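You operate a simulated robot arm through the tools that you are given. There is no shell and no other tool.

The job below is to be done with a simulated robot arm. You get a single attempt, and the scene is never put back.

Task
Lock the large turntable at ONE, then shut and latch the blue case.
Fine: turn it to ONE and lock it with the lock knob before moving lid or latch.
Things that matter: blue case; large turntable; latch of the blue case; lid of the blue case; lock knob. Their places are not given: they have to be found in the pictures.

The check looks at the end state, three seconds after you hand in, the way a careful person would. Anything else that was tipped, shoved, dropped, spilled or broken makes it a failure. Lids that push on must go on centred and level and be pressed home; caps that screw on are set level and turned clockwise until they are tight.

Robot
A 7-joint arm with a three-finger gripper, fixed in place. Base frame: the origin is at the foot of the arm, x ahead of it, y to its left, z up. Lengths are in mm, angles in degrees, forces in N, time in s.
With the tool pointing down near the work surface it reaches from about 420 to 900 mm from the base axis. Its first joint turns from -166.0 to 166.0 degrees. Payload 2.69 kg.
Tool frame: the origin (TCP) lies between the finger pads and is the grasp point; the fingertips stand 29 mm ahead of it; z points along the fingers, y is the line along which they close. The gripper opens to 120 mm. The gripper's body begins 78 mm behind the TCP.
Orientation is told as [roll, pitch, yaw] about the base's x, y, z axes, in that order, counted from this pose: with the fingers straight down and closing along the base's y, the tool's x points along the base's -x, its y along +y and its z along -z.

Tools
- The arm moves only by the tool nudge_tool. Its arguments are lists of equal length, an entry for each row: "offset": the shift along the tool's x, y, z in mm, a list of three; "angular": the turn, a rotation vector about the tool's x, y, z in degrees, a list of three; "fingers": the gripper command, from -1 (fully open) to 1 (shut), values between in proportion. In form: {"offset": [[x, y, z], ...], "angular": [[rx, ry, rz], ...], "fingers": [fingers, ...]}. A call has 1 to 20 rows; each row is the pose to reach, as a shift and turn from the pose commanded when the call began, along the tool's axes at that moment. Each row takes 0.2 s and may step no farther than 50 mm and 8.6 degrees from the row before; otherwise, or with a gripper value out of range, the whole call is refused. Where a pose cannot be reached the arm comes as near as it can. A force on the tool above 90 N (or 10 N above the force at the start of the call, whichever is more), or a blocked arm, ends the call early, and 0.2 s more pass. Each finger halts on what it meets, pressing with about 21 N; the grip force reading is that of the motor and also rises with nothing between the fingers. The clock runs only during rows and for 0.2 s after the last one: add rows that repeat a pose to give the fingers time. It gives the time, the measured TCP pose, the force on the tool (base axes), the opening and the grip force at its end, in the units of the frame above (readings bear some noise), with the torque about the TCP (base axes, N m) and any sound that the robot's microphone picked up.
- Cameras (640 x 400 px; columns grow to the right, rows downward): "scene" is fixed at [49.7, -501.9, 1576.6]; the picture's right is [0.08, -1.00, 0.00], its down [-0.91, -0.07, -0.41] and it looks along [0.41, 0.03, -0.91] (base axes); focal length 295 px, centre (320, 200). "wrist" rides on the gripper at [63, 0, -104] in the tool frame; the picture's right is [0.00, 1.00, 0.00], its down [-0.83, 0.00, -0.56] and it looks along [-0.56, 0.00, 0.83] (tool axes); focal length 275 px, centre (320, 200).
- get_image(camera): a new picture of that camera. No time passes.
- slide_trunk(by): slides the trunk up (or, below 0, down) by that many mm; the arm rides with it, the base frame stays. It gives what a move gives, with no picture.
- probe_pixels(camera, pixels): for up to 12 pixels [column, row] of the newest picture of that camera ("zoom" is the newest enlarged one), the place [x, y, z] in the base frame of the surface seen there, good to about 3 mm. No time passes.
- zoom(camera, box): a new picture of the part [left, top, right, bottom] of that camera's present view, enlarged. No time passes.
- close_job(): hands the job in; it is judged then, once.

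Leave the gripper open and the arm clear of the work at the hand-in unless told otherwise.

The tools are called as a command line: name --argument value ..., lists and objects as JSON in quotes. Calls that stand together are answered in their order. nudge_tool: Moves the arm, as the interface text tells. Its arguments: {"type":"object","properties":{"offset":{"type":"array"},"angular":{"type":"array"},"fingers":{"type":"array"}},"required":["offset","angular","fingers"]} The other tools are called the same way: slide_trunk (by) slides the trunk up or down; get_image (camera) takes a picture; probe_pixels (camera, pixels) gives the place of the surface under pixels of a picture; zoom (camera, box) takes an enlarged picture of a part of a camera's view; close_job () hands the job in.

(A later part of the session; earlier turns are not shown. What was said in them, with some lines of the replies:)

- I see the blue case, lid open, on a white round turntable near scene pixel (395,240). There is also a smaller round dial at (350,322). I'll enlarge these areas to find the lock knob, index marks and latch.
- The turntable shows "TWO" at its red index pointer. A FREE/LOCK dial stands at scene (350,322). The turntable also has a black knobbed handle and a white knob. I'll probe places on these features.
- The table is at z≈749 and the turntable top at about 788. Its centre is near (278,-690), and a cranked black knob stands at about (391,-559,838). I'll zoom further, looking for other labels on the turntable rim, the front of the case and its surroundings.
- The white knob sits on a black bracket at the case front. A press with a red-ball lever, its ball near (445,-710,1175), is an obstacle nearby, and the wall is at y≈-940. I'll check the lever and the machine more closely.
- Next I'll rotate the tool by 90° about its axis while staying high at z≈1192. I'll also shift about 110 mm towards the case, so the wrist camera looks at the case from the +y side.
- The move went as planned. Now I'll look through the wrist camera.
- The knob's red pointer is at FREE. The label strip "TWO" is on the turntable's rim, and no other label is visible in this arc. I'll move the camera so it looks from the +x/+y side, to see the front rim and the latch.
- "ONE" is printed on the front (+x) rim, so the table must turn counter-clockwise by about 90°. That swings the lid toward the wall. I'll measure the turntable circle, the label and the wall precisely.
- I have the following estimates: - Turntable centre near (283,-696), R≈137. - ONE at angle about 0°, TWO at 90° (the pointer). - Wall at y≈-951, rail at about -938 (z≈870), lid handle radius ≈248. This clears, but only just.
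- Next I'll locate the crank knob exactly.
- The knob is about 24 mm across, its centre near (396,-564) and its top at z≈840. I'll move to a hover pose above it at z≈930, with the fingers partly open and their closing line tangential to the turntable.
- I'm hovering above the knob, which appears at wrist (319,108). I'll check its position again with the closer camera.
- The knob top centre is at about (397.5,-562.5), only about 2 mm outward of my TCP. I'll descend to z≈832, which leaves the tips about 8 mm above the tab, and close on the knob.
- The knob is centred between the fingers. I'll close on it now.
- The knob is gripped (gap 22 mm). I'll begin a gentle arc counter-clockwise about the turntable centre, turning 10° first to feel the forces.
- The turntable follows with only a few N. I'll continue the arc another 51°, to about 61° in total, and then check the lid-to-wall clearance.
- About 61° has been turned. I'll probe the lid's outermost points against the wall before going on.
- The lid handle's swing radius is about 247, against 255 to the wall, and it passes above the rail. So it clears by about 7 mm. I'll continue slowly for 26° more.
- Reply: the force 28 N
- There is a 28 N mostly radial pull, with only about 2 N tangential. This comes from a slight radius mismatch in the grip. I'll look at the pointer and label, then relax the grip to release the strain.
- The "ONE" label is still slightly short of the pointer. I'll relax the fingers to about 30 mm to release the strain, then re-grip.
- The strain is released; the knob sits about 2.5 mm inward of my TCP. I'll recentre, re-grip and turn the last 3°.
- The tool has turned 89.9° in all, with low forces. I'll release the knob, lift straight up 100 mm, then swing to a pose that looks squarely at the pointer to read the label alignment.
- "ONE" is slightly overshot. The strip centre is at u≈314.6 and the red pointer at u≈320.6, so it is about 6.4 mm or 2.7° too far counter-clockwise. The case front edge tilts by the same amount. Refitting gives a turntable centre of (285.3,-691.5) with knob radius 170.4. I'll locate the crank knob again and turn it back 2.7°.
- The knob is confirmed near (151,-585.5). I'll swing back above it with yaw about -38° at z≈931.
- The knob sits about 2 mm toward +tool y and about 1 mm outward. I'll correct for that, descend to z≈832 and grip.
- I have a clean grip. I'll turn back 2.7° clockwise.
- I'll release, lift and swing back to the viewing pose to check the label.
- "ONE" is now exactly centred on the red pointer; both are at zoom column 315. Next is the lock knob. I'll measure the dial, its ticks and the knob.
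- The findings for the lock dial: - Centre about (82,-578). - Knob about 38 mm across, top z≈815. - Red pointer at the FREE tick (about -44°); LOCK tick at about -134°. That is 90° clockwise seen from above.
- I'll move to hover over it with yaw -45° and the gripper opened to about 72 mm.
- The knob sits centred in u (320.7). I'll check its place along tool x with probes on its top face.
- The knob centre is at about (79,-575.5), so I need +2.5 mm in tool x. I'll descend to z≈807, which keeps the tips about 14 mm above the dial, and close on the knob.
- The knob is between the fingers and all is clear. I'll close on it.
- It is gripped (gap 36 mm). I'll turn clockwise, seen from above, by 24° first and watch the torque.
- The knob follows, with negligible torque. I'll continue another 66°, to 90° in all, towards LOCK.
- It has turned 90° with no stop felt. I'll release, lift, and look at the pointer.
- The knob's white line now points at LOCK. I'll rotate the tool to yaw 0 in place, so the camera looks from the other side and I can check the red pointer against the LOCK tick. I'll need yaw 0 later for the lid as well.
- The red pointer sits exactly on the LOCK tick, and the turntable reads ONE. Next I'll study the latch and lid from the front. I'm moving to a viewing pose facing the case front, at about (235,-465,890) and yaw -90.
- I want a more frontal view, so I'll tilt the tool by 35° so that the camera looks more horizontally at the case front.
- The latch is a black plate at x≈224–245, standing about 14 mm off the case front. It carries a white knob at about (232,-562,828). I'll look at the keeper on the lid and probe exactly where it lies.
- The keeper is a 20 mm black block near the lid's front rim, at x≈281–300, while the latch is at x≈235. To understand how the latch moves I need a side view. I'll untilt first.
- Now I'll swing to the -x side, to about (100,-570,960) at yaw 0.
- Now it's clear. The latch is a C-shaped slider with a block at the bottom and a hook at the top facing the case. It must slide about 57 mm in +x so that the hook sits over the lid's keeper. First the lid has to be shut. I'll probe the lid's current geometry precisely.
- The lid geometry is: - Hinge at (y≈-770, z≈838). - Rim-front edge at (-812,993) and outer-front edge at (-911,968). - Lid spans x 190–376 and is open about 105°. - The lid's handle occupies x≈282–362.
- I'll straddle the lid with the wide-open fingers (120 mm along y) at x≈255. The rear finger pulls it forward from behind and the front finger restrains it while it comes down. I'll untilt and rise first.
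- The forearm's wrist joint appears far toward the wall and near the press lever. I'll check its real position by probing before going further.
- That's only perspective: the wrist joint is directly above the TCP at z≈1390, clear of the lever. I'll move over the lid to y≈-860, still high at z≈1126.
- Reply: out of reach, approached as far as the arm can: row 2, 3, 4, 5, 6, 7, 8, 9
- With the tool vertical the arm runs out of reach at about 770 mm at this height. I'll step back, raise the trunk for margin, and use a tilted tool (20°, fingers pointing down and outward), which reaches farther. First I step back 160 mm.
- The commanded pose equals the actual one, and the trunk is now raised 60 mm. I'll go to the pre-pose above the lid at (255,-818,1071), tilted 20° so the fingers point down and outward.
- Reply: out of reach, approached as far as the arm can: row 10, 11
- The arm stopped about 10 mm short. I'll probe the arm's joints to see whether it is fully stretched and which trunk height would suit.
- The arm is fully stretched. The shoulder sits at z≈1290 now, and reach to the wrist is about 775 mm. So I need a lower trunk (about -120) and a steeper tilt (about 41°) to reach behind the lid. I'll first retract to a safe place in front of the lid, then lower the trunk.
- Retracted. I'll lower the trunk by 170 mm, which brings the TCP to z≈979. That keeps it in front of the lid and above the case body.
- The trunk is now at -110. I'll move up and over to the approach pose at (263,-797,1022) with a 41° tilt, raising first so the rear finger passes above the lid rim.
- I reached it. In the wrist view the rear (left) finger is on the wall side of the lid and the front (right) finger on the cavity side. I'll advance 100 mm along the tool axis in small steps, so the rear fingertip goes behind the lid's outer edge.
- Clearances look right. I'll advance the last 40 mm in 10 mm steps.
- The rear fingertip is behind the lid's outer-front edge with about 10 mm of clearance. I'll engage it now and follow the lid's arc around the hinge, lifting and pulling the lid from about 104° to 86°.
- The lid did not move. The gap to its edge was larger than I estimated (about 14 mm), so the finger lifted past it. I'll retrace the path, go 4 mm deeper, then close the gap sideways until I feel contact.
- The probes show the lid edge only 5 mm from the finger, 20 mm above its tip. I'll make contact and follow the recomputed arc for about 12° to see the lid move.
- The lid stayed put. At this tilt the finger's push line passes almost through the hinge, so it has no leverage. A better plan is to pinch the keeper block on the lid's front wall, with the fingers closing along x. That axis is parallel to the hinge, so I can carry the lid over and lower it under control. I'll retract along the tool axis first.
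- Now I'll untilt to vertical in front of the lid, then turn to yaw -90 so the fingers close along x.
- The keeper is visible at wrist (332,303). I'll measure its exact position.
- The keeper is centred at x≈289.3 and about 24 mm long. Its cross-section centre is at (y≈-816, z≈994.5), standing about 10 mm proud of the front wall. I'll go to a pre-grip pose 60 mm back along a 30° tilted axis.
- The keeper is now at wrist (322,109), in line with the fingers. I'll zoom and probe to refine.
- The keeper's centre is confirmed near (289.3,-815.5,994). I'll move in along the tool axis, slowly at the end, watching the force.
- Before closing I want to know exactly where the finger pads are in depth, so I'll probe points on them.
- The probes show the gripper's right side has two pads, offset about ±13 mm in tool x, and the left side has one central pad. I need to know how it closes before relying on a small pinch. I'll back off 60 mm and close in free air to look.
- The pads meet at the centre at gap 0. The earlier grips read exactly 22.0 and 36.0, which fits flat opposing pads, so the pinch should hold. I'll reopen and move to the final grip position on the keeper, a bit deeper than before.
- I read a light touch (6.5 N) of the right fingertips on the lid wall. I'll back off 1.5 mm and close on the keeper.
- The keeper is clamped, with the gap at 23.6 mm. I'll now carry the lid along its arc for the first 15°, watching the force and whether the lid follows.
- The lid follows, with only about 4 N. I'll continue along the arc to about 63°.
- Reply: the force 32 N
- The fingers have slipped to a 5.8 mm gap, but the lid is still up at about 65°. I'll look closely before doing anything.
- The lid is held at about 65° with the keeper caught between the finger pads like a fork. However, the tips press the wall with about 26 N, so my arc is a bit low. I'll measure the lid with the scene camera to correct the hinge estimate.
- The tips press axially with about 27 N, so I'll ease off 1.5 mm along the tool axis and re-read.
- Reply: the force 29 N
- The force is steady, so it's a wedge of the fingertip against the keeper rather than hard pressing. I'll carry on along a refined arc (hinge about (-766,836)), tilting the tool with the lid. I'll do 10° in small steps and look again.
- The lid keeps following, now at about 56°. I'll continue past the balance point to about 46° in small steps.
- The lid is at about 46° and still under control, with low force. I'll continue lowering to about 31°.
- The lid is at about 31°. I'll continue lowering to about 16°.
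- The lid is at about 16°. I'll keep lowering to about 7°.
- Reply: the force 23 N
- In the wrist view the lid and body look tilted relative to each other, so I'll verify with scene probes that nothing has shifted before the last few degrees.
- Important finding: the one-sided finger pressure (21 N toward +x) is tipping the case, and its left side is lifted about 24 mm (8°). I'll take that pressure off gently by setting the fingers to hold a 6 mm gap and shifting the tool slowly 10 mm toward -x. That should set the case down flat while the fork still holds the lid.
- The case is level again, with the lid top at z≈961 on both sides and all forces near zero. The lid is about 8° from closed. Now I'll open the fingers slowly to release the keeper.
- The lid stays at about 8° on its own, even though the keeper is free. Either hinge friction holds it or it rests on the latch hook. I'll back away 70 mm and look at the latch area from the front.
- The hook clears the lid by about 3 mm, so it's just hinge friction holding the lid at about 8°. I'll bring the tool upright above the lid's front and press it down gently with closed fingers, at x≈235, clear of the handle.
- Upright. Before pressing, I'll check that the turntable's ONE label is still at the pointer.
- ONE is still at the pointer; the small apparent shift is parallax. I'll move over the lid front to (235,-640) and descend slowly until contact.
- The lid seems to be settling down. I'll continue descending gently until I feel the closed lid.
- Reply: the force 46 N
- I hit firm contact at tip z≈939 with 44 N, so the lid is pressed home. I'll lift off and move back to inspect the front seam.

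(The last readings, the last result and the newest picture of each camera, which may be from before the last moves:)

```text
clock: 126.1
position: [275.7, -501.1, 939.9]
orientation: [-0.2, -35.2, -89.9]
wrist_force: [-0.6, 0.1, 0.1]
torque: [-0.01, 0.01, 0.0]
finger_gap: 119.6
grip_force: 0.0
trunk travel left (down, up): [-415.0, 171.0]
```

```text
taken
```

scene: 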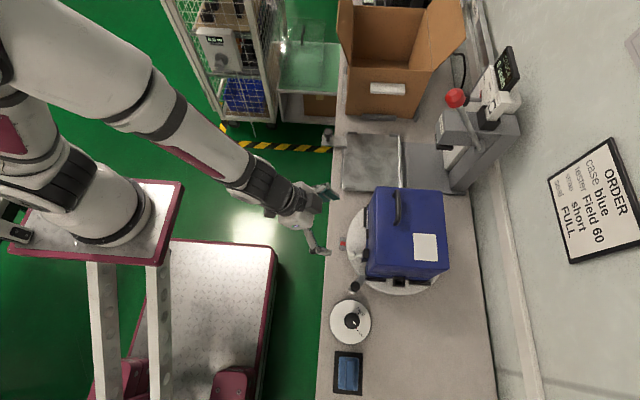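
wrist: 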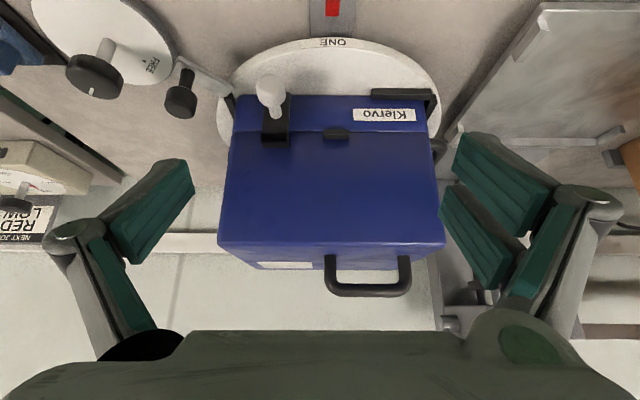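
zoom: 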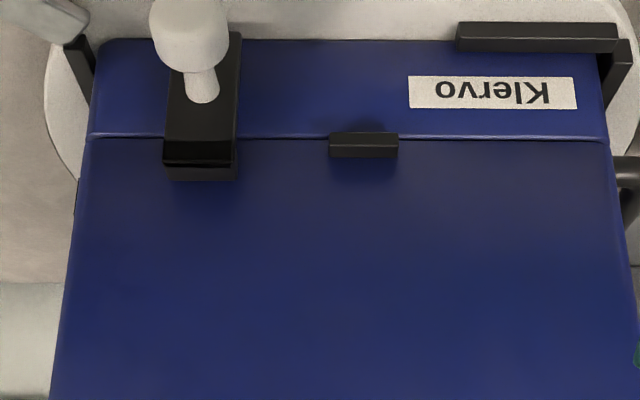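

The lid is closed flush on the body. Now the latch: I'll measure the latch and keeper positions.

zoom --camera "wrist" --box '[240, 60, 368, 150]'

probe_pixels --camera "zoom" --pixels '[[95, 260], [215, 260], [155, 290], [155, 340], [155, 360], [380, 325], [460, 325], [420, 325], [420, 345], [130, 100], [130, 140], [145, 190]]'

probe_pixels --camera "wrist" --pixels '[[262, 135], [290, 135], [325, 133], [349, 133], [268, 85], [270, 100], [300, 115], [300, 160], [235, 110], [430, 110], [320, 240], [270, 115]]'

```text
4.44 times, centred on (304, 105) of wrist
```

zoom: 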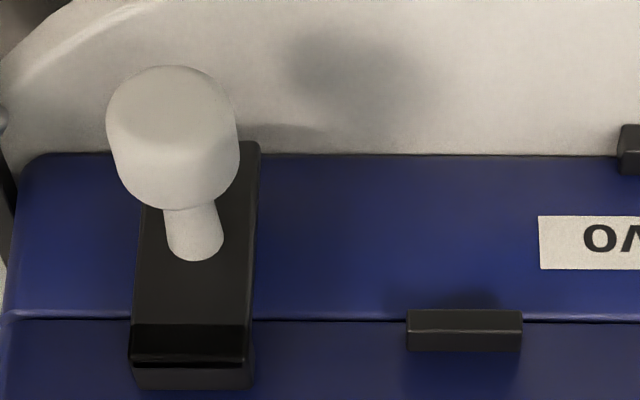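

```text
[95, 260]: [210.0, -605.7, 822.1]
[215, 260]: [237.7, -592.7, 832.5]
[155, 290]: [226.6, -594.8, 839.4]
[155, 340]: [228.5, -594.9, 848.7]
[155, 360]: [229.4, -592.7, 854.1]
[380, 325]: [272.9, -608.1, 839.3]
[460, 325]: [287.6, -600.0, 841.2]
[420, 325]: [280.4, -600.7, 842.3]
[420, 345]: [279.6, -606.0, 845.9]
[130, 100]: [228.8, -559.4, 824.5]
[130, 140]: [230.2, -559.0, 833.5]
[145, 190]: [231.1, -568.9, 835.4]
```

```text
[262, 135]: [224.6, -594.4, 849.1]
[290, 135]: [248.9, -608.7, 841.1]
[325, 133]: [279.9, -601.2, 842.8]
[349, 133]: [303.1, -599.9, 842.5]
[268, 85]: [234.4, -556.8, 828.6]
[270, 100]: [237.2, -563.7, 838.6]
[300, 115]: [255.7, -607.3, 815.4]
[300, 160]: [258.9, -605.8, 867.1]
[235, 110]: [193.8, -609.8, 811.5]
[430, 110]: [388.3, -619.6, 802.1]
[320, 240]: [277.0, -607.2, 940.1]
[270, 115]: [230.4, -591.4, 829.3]
```

The latch plate centre is at x≈236.4 and the keeper centre at x≈290.9, so it needs about a 54.5 mm slide. I'll go above the white latch knob (236,-567), upright, with fingers closing along x.

nudge_tool --offset '[[-8, -6.5, 8], [-16, -13, 15], [-24, -20, 23], [-32, -26.5, 31], [-40, -33, 38.5], [-48.3, -39.5, 46.1], [-48.3, -39.5, 46.1]]' --angular '[[0, 6, 0], [0, 12, 0], [0, 18, 0], [0, 24, 0], [0, 30, 0], [0, 35.2, 0], [0, 35.2, 0]]' --fingers '[-0.6, -0.3, 0, 0.2, 0.2, 0.2, 0.2]'

get_image --camera "wrist"

zoom --camera "wrist" --box '[256, 80, 384, 160]'

```text
clock: 127.7
position: [233.7, -566.3, 930.5]
orientation: [0.0, 0.4, -89.9]
wrist_force: [-0.4, 0.0, -0.7]
torque: [0.0, -0.01, 0.02]
finger_gap: 48.0
grip_force: 0.0
trunk travel left (down, up): [-415.0, 171.0]
```

```text
taken
```

wrist: 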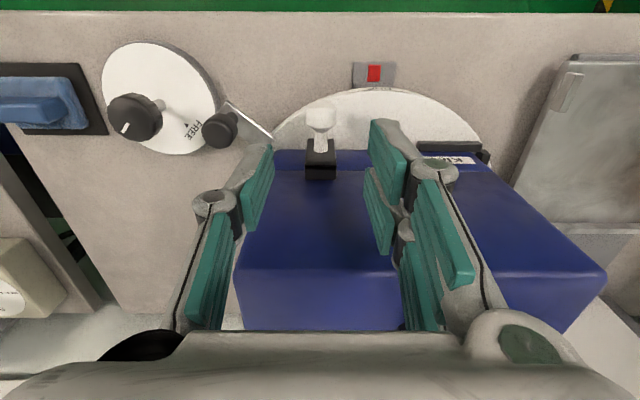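

```text
5.00 times, centred on (320, 120) of wrist
```

zoom: 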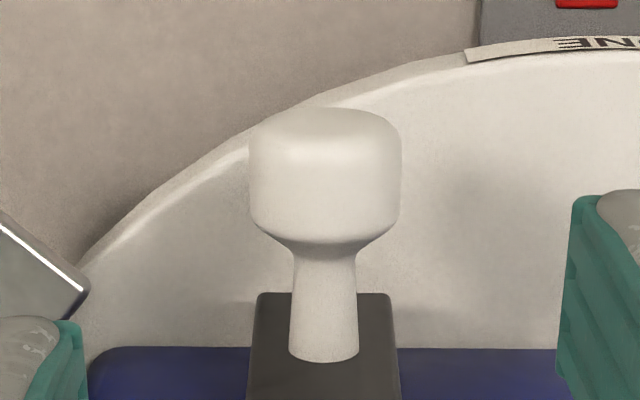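

The knob's head is centred at about (234.5,-563). I'll shift slightly, descend to z≈828 and close on it.

nudge_tool --offset '[[3, 0.8, 20], [3, 0.8, 40], [3, 0.8, 60], [3, 0.8, 80], [3, 0.8, 94], [3, 0.8, 102], [3, 0.8, 102]]' --angular '[[0, 0, 0], [0, 0, 0], [0, 0, 0], [0, 0, 0], [0, 0, 0], [0, 0, 0], [0, 0, 0]]' --fingers '[0.2, 0.2, 0.2, 0.2, 0.2, 0.2, 0.2]'

get_image --camera "wrist"

```text
clock: 129.0
position: [235.1, -572.6, 850.7]
orientation: [-0.2, -1.7, -89.9]
wrist_force: [-1.4, 10.0, 35.7]
torque: [-2.39, -0.73, 0.12]
finger_gap: 48.0
grip_force: 0.0
trunk travel left (down, up): [-415.0, 171.0]
stopped in row 6: the force on the tool passed its limit at 116 N (the readings are from after the stop); the commanded pose is now the measured one
```

```text
taken
```

wrist: 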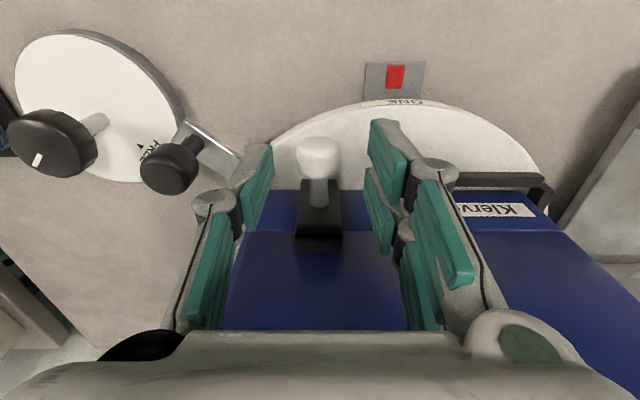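

The wrist flange touched the lid's top edge and I stopped at a peak of 116 N; the hand is too close to the lid when upright. I'll back straight up, then approach the knob with a tilted tool so the hand stays on the robot side.

nudge_tool --offset '[[0, 0, -10], [0, 0, -30], [10, 0, -50], [25, 0, -70], [25, 0, -70]]' --angular '[[0, 0, 0], [0, 0, 0], [0, 0, 0], [0, 0, 0], [0, 0, 0]]' --fingers '[0.2, 0.2, 0.2, 0.2, 0.2]'

get_image --camera "wrist"

zoom --camera "scene" --box '[340, 165, 470, 290]'

```text
clock: 130.2
position: [235.5, -545.1, 917.0]
orientation: [-0.1, -1.1, -89.9]
wrist_force: [0.8, 0.4, 0.3]
torque: [0.01, 0.0, -0.02]
finger_gap: 47.8
grip_force: 0.1
trunk travel left (down, up): [-415.0, 171.0]
```

```text
taken
```

wrist: 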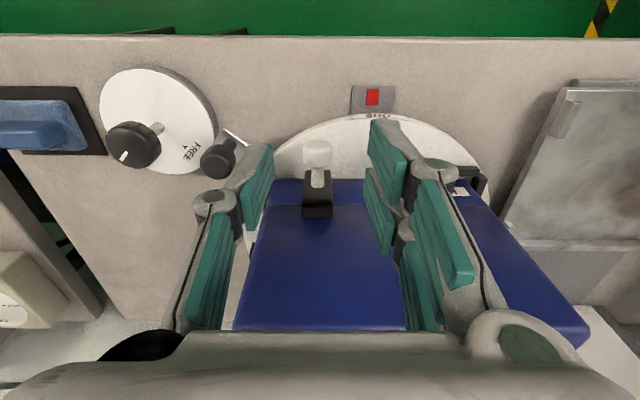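

```text
3.20 times, centred on (405, 228) of scene
```

zoom: 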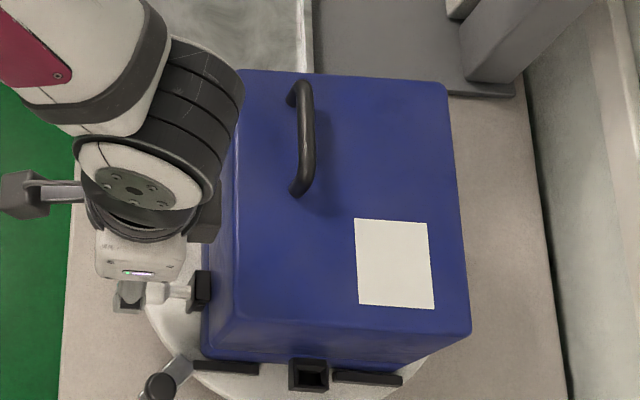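

I'll check whether the case shifted: probing body and lid faces, and the label against the pointer.

zoom --camera "scene" --box '[350, 180, 470, 300]'

probe_pixels --camera "zoom" --pixels '[[250, 300], [440, 320], [300, 200], [440, 100], [215, 330], [400, 350], [255, 130], [240, 345], [320, 350], [430, 250], [215, 250], [270, 375]]'

zoom --camera "wrist" --box '[240, 70, 432, 220]'

```text
3.33 times, centred on (410, 240) of scene
```

zoom: 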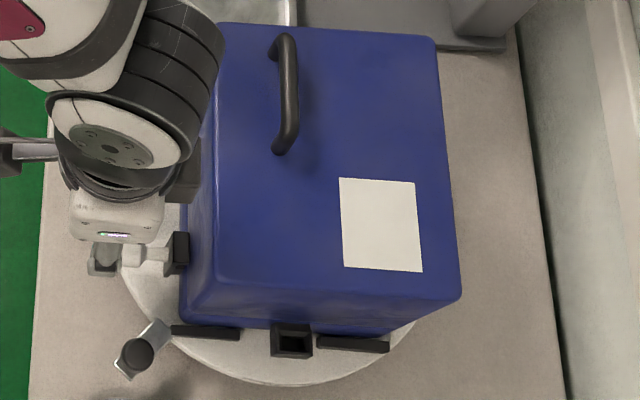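

```text
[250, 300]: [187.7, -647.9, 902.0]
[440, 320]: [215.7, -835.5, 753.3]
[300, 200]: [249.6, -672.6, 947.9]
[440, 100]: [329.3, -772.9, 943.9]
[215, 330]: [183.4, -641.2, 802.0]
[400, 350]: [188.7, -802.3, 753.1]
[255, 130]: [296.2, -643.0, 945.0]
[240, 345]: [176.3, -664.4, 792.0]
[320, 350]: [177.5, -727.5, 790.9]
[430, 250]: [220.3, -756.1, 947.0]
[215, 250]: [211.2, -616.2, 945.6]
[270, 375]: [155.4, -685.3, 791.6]
```

```text
2.67 times, centred on (336, 145) of wrist
```

zoom: 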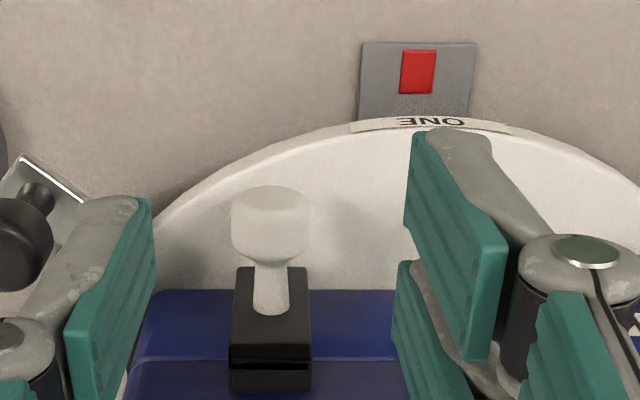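

The case is in place and ONE still reads at the pointer. I'll approach the latch knob with a 50° tilt from the robot side, going to the pre-pose first.

nudge_tool --offset '[[8, 0, 0], [16, 0, 5], [24, 0, 12], [30, -0.5, 20], [35, -1, 30], [35, -1, 38], [35, -1, 44.8], [35, -1, 44.8]]' --angular '[[0, -7, 0], [0, -14, 0], [0, -21, 0], [0, -28, 0], [0, -35, 0], [0, -42, 0], [0, -48.9, 0], [0, -48.9, 0]]' --fingers '[0.2, 0.2, 0.2, 0.2, 0.2, 0.2, 0.2, 0.2]'

get_image --camera "wrist"

zoom --camera "wrist" --box '[240, 60, 400, 160]'

```text
clock: 132.0
position: [235.2, -510.5, 871.8]
orientation: [-0.1, -50.2, -89.8]
wrist_force: [0.5, 0.0, 0.4]
torque: [0.05, -0.03, 0.03]
finger_gap: 48.0
grip_force: 0.0
trunk travel left (down, up): [-415.0, 171.0]
```

```text
taken
```

wrist: 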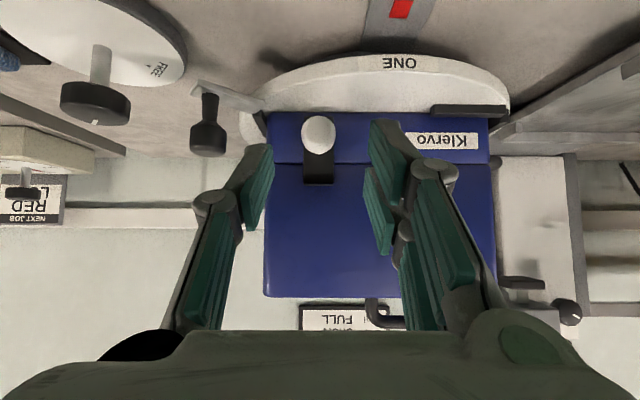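

```text
4.00 times, centred on (320, 110) of wrist
```

zoom: 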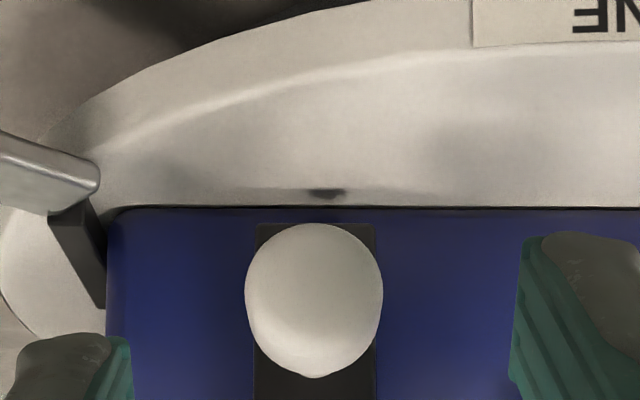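

The knob centre is at about (234.3,-563,830). I'll advance 58 mm along the tool axis.

nudge_tool --offset '[[0, -0.8, 12], [-1, -0.8, 24], [-1.5, -0.8, 36], [-1.5, -0.8, 46], [-1.5, -0.8, 53], [-1.5, -0.8, 58], [-1.5, -0.8, 58]]' --angular '[[0, 0, 0], [0, 0, 0], [0, 0, 0], [0, 0, 0], [0, 0, 0], [0, 0, 0], [0, 0, 0]]' --fingers '[0.2, 0.2, 0.2, 0.2, 0.2, 0.2, 0.2]'

get_image --camera "wrist"

zoom --camera "scene" --box '[330, 215, 410, 290]'

```text
clock: 133.6
position: [233.3, -556.9, 836.1]
orientation: [-0.2, -50.0, -89.8]
wrist_force: [0.6, 1.2, -1.0]
torque: [0.01, 0.0, 0.02]
finger_gap: 48.2
grip_force: 0.0
trunk travel left (down, up): [-415.0, 171.0]
```

```text
taken
```

wrist: 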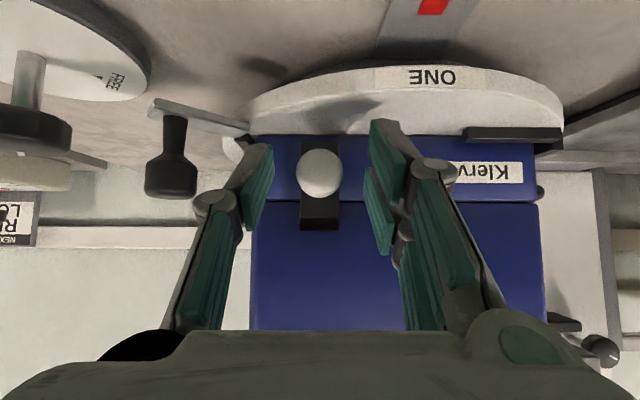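

```text
5.33 times, centred on (370, 252) of scene
```

zoom: 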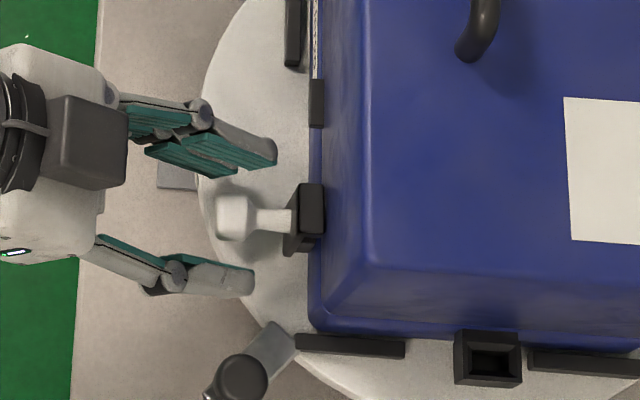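

The knob is between the fingers. I'll close on it.

nudge_tool --offset '[[0, 0, 0], [0, 0, 0], [0, 0, 0]]' --angular '[[0, 0, 0], [0, 0, 0], [0, 0, 0]]' --fingers '[0.5, 0.8, 0.8]'

get_image --camera "wrist"

```text
clock: 134.4
position: [234.5, -557.1, 835.3]
orientation: [-0.2, -50.1, -89.8]
wrist_force: [1.6, -0.8, 0.1]
torque: [-0.05, -0.01, 0.01]
finger_gap: 21.1
grip_force: 21.5
trunk travel left (down, up): [-415.0, 171.0]
```

```text
taken
```

wrist: 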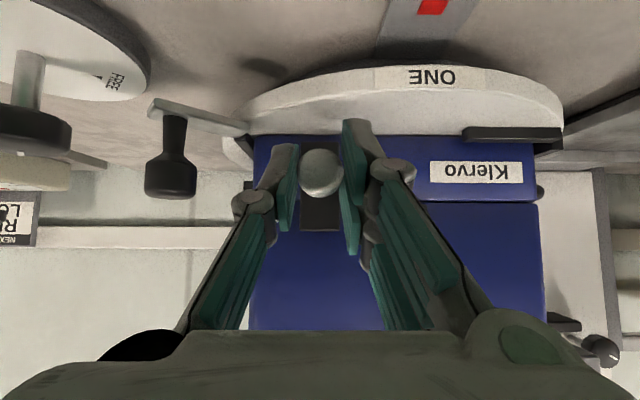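

Gripped at a 21 mm gap. I'll slide gently toward +x, first 10 mm, watching the force.

nudge_tool --offset '[[0, 2.5, 0], [0, 5, 0], [0, 7.5, 0], [0, 10, 0]]' --angular '[[0, 0, 0], [0, 0, 0], [0, 0, 0], [0, 0, 0]]' --fingers '[0.8, 0.8, 0.8, 0.8]'

get_image --camera "wrist"

zoom --camera "scene" --box '[330, 215, 410, 290]'

```text
clock: 135.4
position: [244.5, -556.7, 834.6]
orientation: [-0.1, -50.1, -89.8]
wrist_force: [-3.8, -0.1, 2.0]
torque: [0.01, 0.0, -0.12]
finger_gap: 21.4
grip_force: 21.5
trunk travel left (down, up): [-415.0, 171.0]
```

```text
taken
```

wrist: 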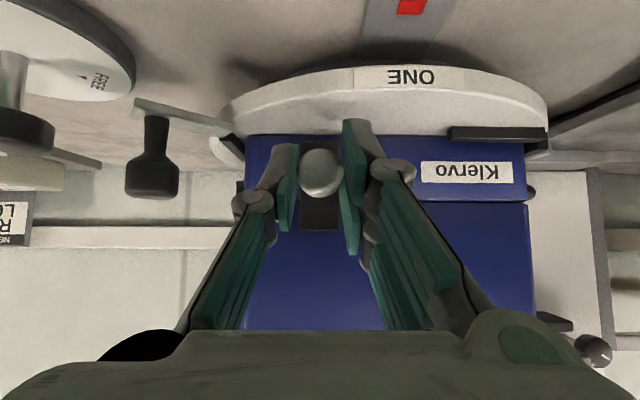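

```text
5.33 times, centred on (370, 252) of scene
```

zoom: 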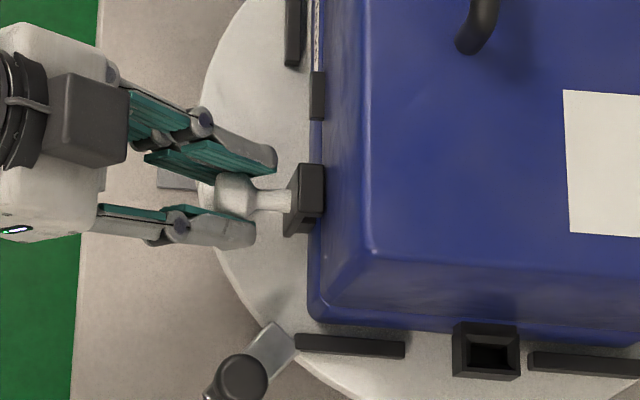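

The latch slides freely with about 4 N while the case stays still. I'll continue another 42 mm.

nudge_tool --offset '[[0, 3, 0], [0, 6, 0], [0, 9, 0], [0, 12, 0], [0, 15, 0], [0, 18, 0], [0, 21, 0], [0, 24, 0], [0, 27, 0], [0, 30, 0], [0, 33, 0], [0, 36, 0], [0, 39, 0], [0, 42, 0], [0, 42, 0]]' --angular '[[0, 0, 0], [0, 0, 0], [0, 0, 0], [0, 0, 0], [0, 0, 0], [0, 0, 0], [0, 0, 0], [0, 0, 0], [0, 0, 0], [0, 0, 0], [0, 0, 0], [0, 0, 0], [0, 0, 0], [0, 0, 0], [0, 0, 0]]' --fingers '[0.8, 0.8, 0.8, 0.8, 0.8, 0.8, 0.8, 0.8, 0.8, 0.8, 0.8, 0.8, 0.8, 0.8, 0.8]'

get_image --camera "wrist"

zoom --camera "scene" --box '[330, 195, 410, 270]'

```text
clock: 138.6
position: [285.1, -556.3, 835.2]
orientation: [-0.2, -50.2, -89.8]
wrist_force: [-3.9, -0.5, 3.2]
torque: [0.0, 0.02, -0.09]
finger_gap: 21.3
grip_force: 20.9
trunk travel left (down, up): [-415.0, 171.0]
```

```text
taken
```

wrist: 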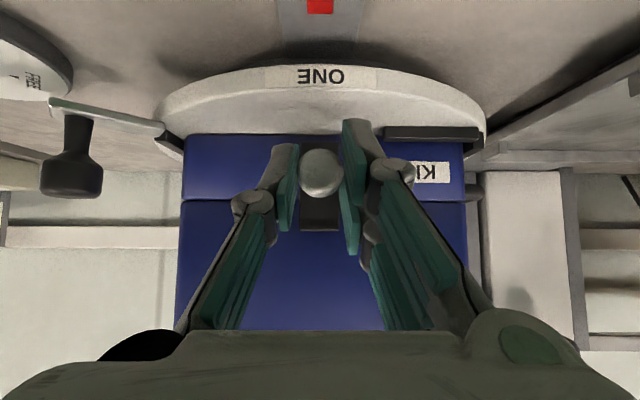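

```text
5.33 times, centred on (370, 232) of scene
```

zoom: 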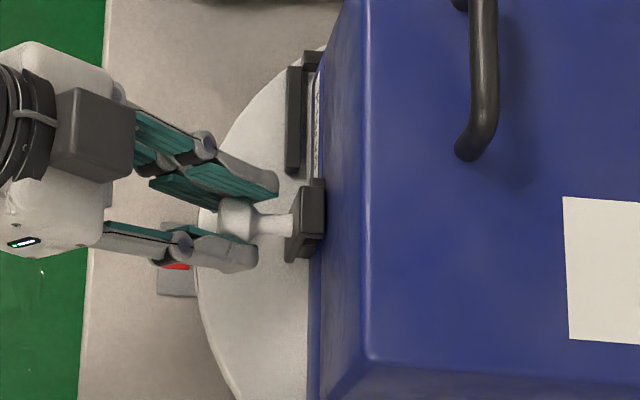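

The latch is almost over the keeper. A sliver of keeper still shows on the +x side. I'll go on in 1 mm steps, watching for a stop.

nudge_tool --offset '[[0, 1, 0], [0, 2, 0], [0, 3, 0], [0, 4, 0], [0, 4, 0]]' --angular '[[0, 0, 0], [0, 0, 0], [0, 0, 0], [0, 0, 0], [0, 0, 0]]' --fingers '[0.8, 0.8, 0.8, 0.8, 0.8]'

get_image --camera "wrist"

zoom --camera "scene" --box '[350, 215, 390, 250]'

```text
clock: 139.8
position: [290.0, -556.9, 835.2]
orientation: [-0.1, -50.1, -89.7]
wrist_force: [-3.4, -0.9, 2.9]
torque: [-0.07, -0.02, -0.1]
finger_gap: 21.2
grip_force: 20.7
trunk travel left (down, up): [-415.0, 171.0]
```

```text
taken
```

wrist: 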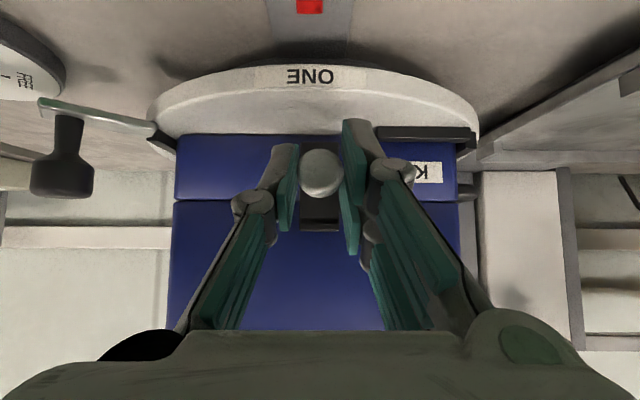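

```text
11.43 times, centred on (370, 232) of scene
```

zoom: 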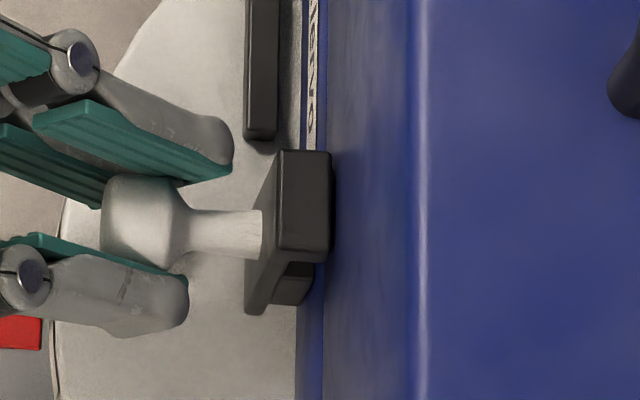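

The hook now covers the keeper. I'll probe for an end stop with another 1.5 mm.

nudge_tool --offset '[[0, 0.8, 0], [0, 1.5, 0], [0, 1.5, 0]]' --angular '[[0, 0, 0], [0, 0, 0], [0, 0, 0]]' --fingers '[0.8, 0.8, 0.8]'

```text
clock: 140.6
position: [291.2, -556.1, 835.5]
orientation: [-0.2, -50.1, -89.8]
wrist_force: [-4.4, -0.7, 3.9]
torque: [-0.05, 0.06, -0.08]
finger_gap: 21.2
grip_force: 21.3
trunk travel left (down, up): [-415.0, 171.0]
```

No stop yet, and the force is unchanged. I'll release and back off to see how the latch aligns with the keeper.

nudge_tool --offset '[[0, 0, 0], [0, 0, 0], [0, 0, -15], [0, 0, -30], [0, 0, -45], [0, 0, -60], [0, 0, -60]]' --angular '[[0, 0, 0], [0, 0, 0], [0, 0, 0], [0, 0, 0], [0, 0, 0], [0, 0, 0], [0, 0, 0]]' --fingers '[0.3, 0.1, 0.1, -0.2, -0.6, -1, -1]'

get_image --camera "wrist"

zoom --camera "wrist" --box '[256, 90, 384, 170]'

zoom --camera "scene" --box '[350, 215, 390, 250]'

```text
clock: 142.2
position: [292.0, -511.5, 874.6]
orientation: [-0.2, -50.0, -89.8]
wrist_force: [0.1, -0.3, -0.1]
torque: [0.01, -0.02, 0.02]
finger_gap: 120.2
grip_force: 0.0
trunk travel left (down, up): [-415.0, 171.0]
```

```text
taken
```

wrist: 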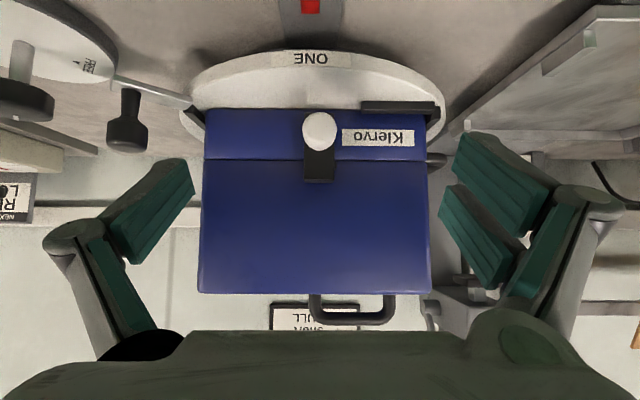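

```text
5.00 times, centred on (320, 130) of wrist
```

zoom: 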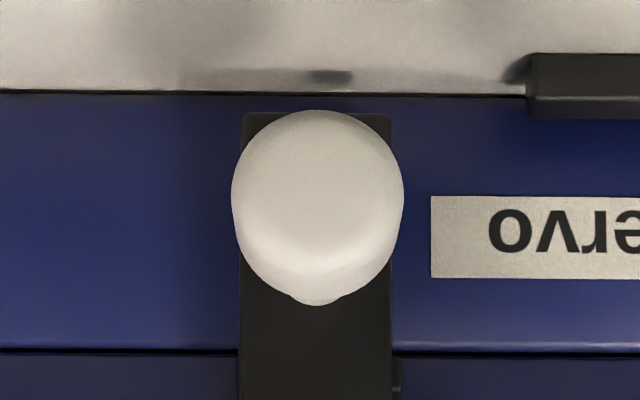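

```text
11.43 times, centred on (370, 232) of scene
```

zoom: 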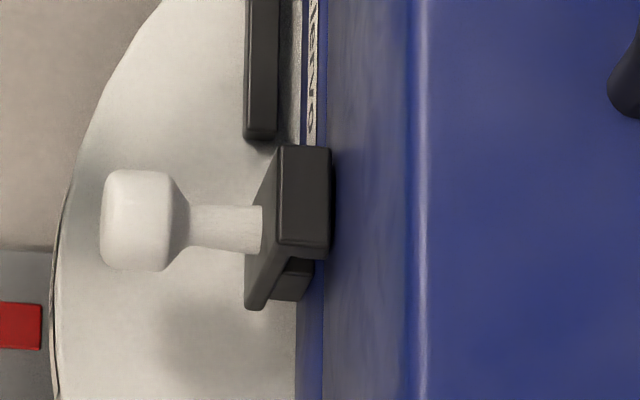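

The latch plate spans x≈280–303 and the keeper about 281–305, so about 1.3 mm more would centre it. I'll grip again and push a bit further, feeling for an end stop.

nudge_tool --offset '[[0, 0, 15], [0, 0, 30], [0, 0, 45], [0, 0, 60], [0, 0, 60], [0, 0, 60], [0, 0, 60]]' --angular '[[0, 0, 0], [0, 0, 0], [0, 0, 0], [0, 0, 0], [0, 0, 0], [0, 0, 0], [0, 0, 0]]' --fingers '[-0.4, 0.1, 0.2, 0.2, 0.5, 0.8, 0.8]'

nudge_tool --offset '[[0, 0.7, 0], [0, 1.4, 0], [0, 2.1, 0], [0, 2.1, 0]]' --angular '[[0, 0, 0], [0, 0, 0], [0, 0, 0], [0, 0, 0]]' --fingers '[0.8, 0.8, 0.8, 0.8]'

```text
clock: 143.8
position: [291.7, -555.3, 835.3]
orientation: [-0.2, -50.1, -89.8]
wrist_force: [0.6, -1.0, 0.0]
torque: [-0.02, -0.01, -0.02]
finger_gap: 21.3
grip_force: 21.0
trunk travel left (down, up): [-415.0, 171.0]
```

```text
clock: 144.8
position: [293.7, -553.8, 834.6]
orientation: [-0.2, -50.2, -89.8]
wrist_force: [-4.3, 4.7, 1.2]
torque: [0.12, 0.06, -0.13]
finger_gap: 21.3
grip_force: 20.1
trunk travel left (down, up): [-415.0, 171.0]
```

Still about 4 N with no stop. One more 2 mm probe.

nudge_tool --offset '[[0, 0.7, 0], [0, 1.4, 0], [0, 2.1, 0], [0, 2.1, 0]]' --angular '[[0, 0, 0], [0, 0, 0], [0, 0, 0], [0, 0, 0]]' --fingers '[0.8, 0.8, 0.8, 0.8]'

get_image --camera "wrist"

zoom --camera "scene" --box '[350, 200, 398, 245]'

```text
clock: 145.8
position: [293.2, -556.7, 835.5]
orientation: [-0.2, -50.0, -90.0]
wrist_force: [-11.5, 4.1, 1.8]
torque: [0.04, 0.1, -0.26]
finger_gap: 21.4
grip_force: 21.1
trunk travel left (down, up): [-415.0, 171.0]
```

```text
taken
```

wrist: 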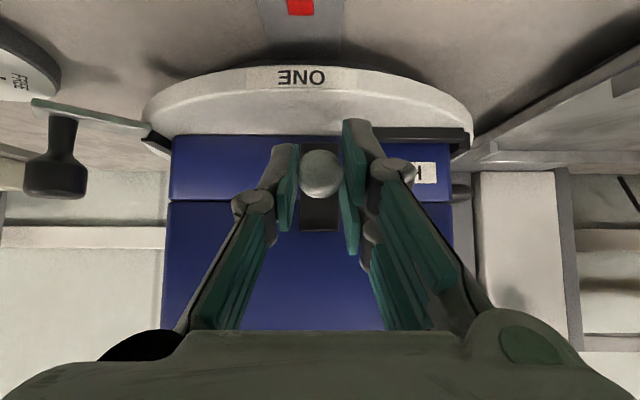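

```text
8.89 times, centred on (374, 222) of scene
```

zoom: 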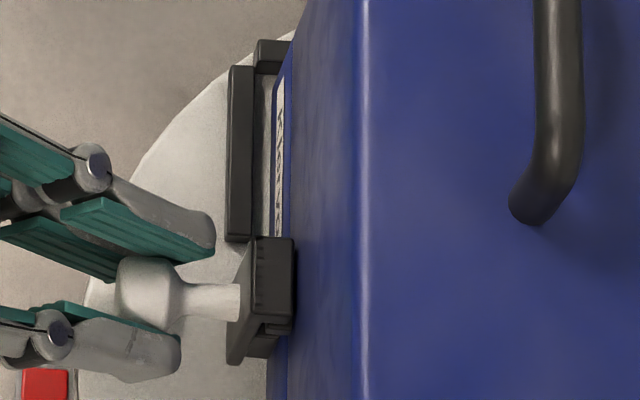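

Force rises to 11.5 N, so the latch has reached its end stop at x≈293.5, centred on the keeper. I'll ease off the push, then release and back away.

nudge_tool --offset '[[0, -1, 0], [0, -1.8, 0], [0, -1.8, 0], [0, -1.8, 0], [0, -1.8, -15], [0, -1.8, -30], [0, -1.8, -45], [0, -1.8, -60], [0, -1.8, -60]]' --angular '[[0, 0, 0], [0, 0, 0], [0, 0, 0], [0, 0, 0], [0, 0, 0], [0, 0, 0], [0, 0, 0], [0, 0, 0], [0, 0, 0]]' --fingers '[0.8, 0.8, 0.3, 0.1, 0.1, -0.2, -0.6, -1, -1]'

get_image --camera "wrist"

zoom --camera "wrist" --box '[240, 30, 400, 190]'

zoom --camera "wrist" --box '[280, 100, 360, 190]'

```text
clock: 147.8
position: [294.1, -509.8, 873.2]
orientation: [-0.3, -50.1, -89.8]
wrist_force: [-0.1, 0.9, 0.4]
torque: [0.03, 0.03, 0.0]
finger_gap: 120.0
grip_force: 0.0
trunk travel left (down, up): [-415.0, 171.0]
```

```text
taken
```

wrist: 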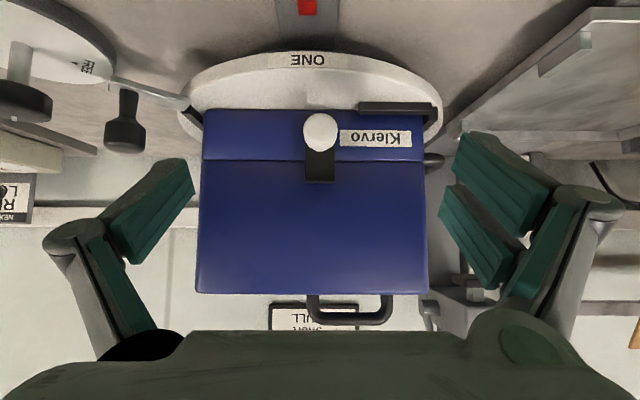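

```text
2.50 times, centred on (320, 110) of wrist
```

zoom: 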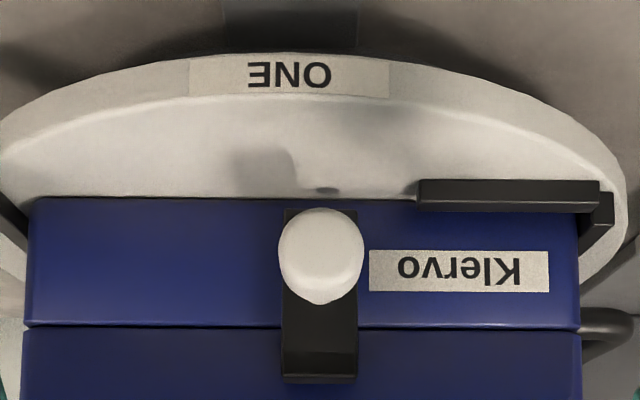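

```text
4.44 times, centred on (320, 145) of wrist
```

zoom: 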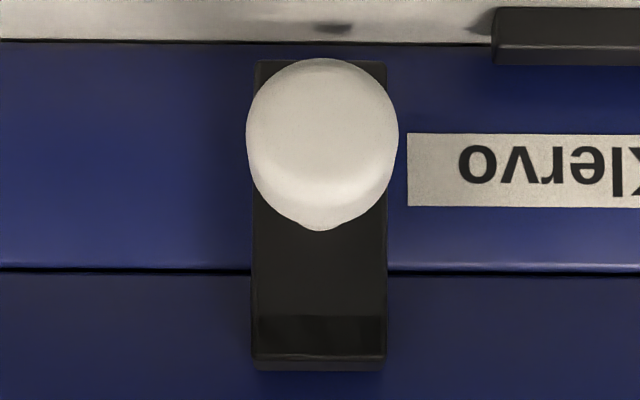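

The latch plate now fully covers the keeper, and the seam is closed. ONE (u≈308) lines up with the red pointer (u≈307). I'll retract the arm up and away, with the gripper open.

nudge_tool --offset '[[-8.4, 0, -25], [-16.8, 0, -50], [-25, 0, -75], [-33.5, 0, -100], [-42, 0, -125], [-50, 0, -150], [-58.6, 0, -175], [-67, 0, -200], [-67, 0, -200]]' --angular '[[0, 6.25, 0], [0, 12.5, 0], [0, 18.75, 0], [0, 25, 0], [0, 31.25, 0], [0, 37.5, 0], [0, 43.75, 0], [0, 50, 0], [0, 50, 0]]' --fingers '[-1, -1, -1, -1, -1, -1, -1, -1, -1]'

get_image --camera "scene"

get_image --camera "wrist"

```text
clock: 149.8
position: [294.6, -399.6, 1053.2]
orientation: [-0.1, -0.1, -89.8]
wrist_force: [-0.3, -0.7, -0.1]
torque: [-0.01, 0.01, 0.02]
finger_gap: 120.2
grip_force: 0.0
trunk travel left (down, up): [-415.0, 171.0]
```

```text
taken
```

scene: 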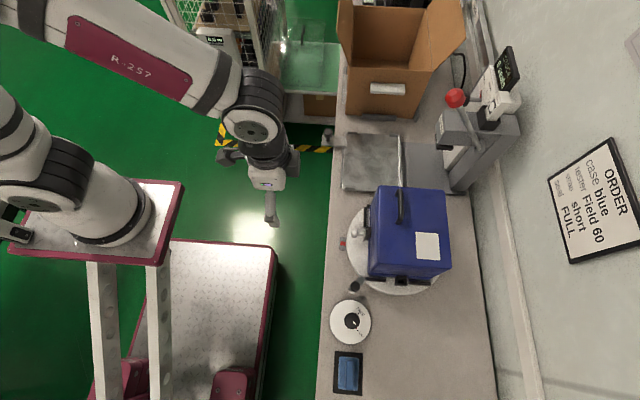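

```text
taken
```

wrist: 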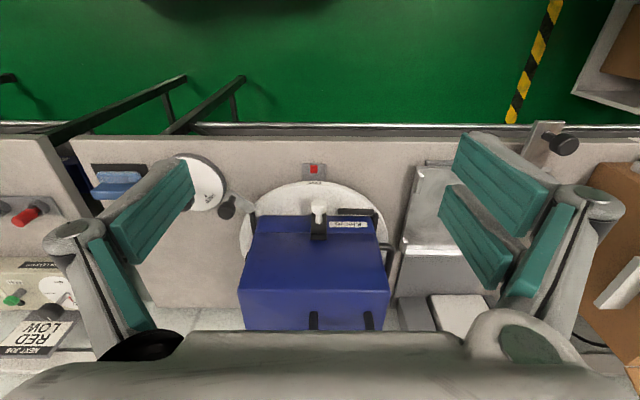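

zoom --camera "scene" --box '[325, 175, 485, 295]'

zoom --camera "scene" --box '[304, 290, 400, 350]'

zoom --camera "wrist" --box '[230, 150, 400, 260]'

probe_pixels --camera "wrist" --pixels '[[260, 240], [370, 240], [260, 280], [370, 280], [300, 222], [345, 222], [255, 225], [380, 225], [313, 170], [319, 210]]'

```text
3.33 times, centred on (405, 235) of scene
```

zoom: 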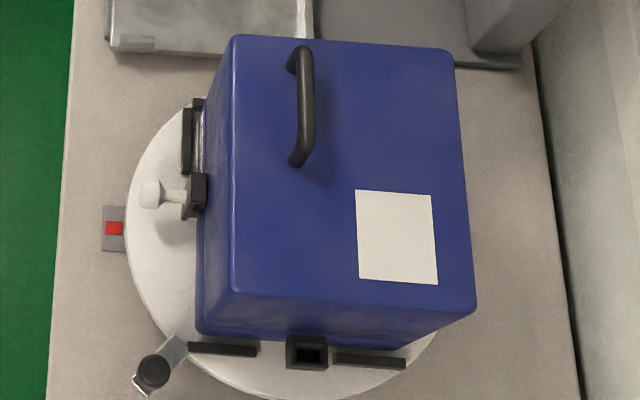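

```text
6.67 times, centred on (352, 320) of scene
```

zoom: 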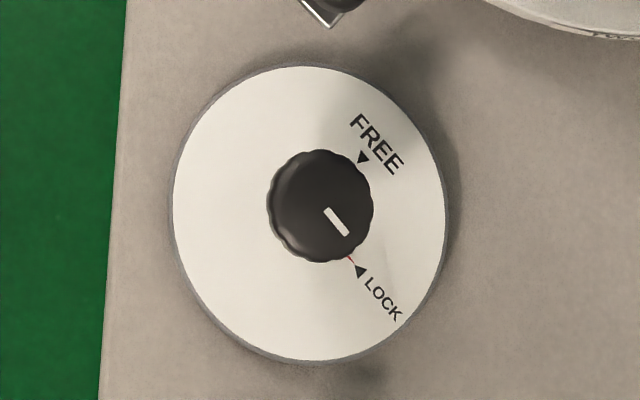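

```text
3.64 times, centred on (315, 205) of wrist
```

zoom: 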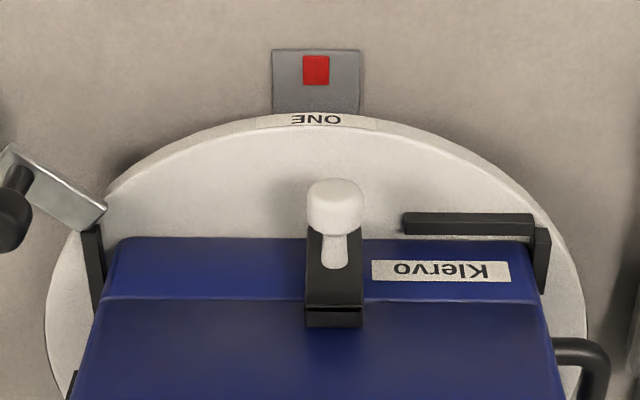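

```text
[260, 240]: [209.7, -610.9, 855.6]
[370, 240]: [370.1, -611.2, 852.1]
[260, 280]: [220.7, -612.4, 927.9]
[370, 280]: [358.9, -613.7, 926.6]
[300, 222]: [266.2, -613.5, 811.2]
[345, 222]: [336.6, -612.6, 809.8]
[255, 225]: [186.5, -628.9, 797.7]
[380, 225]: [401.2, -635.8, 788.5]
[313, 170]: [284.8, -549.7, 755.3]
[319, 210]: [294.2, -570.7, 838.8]
```

Final check:
- ONE is centred on the red pointer (both at zoom column 317).
- The lock knob's pointer is on the LOCK tick.
- The lid sits flush on the body at y≈-611 to -613.
- The latch hook covers the keeper at its end stop.
- The gripper is open and the arm is clear.

I'm handing in.

close_job

```text
The job is handed in.
```

I turned the large turntable to ONE and locked it, then shut and latched the blue case; the job is handed in. I don't have the judge's result.

- **Turntable:** ONE is centred on the red pointer, and the lock knob's pointer is on the LOCK tick. Both were done before I touched the lid or latch.
- **Lid:** it is closed and sits flush on the case body, and I pressed it home with about 44 N.
- **Latch:** I slid it over until it met an end stop, and it now fully covers the catch on the lid.
- **Arm:** the gripper is open and the arm is clear of the work.

Two things went wrong on the way:

- **Case tipped:** while I was lowering the lid, the gripper's side pressure lifted the left side of the case about 24 mm (8°). I set it back down flat. Its faces line up with where they were before, so I don't think it shifted.
- **Wrist hit the lid:** moving in on the latch, the wrist hit the top edge of the lid and the move stopped at 116 N. The case stayed in place and ONE was still at the pointer afterwards.

I didn't see anything else on the bench knocked or moved.
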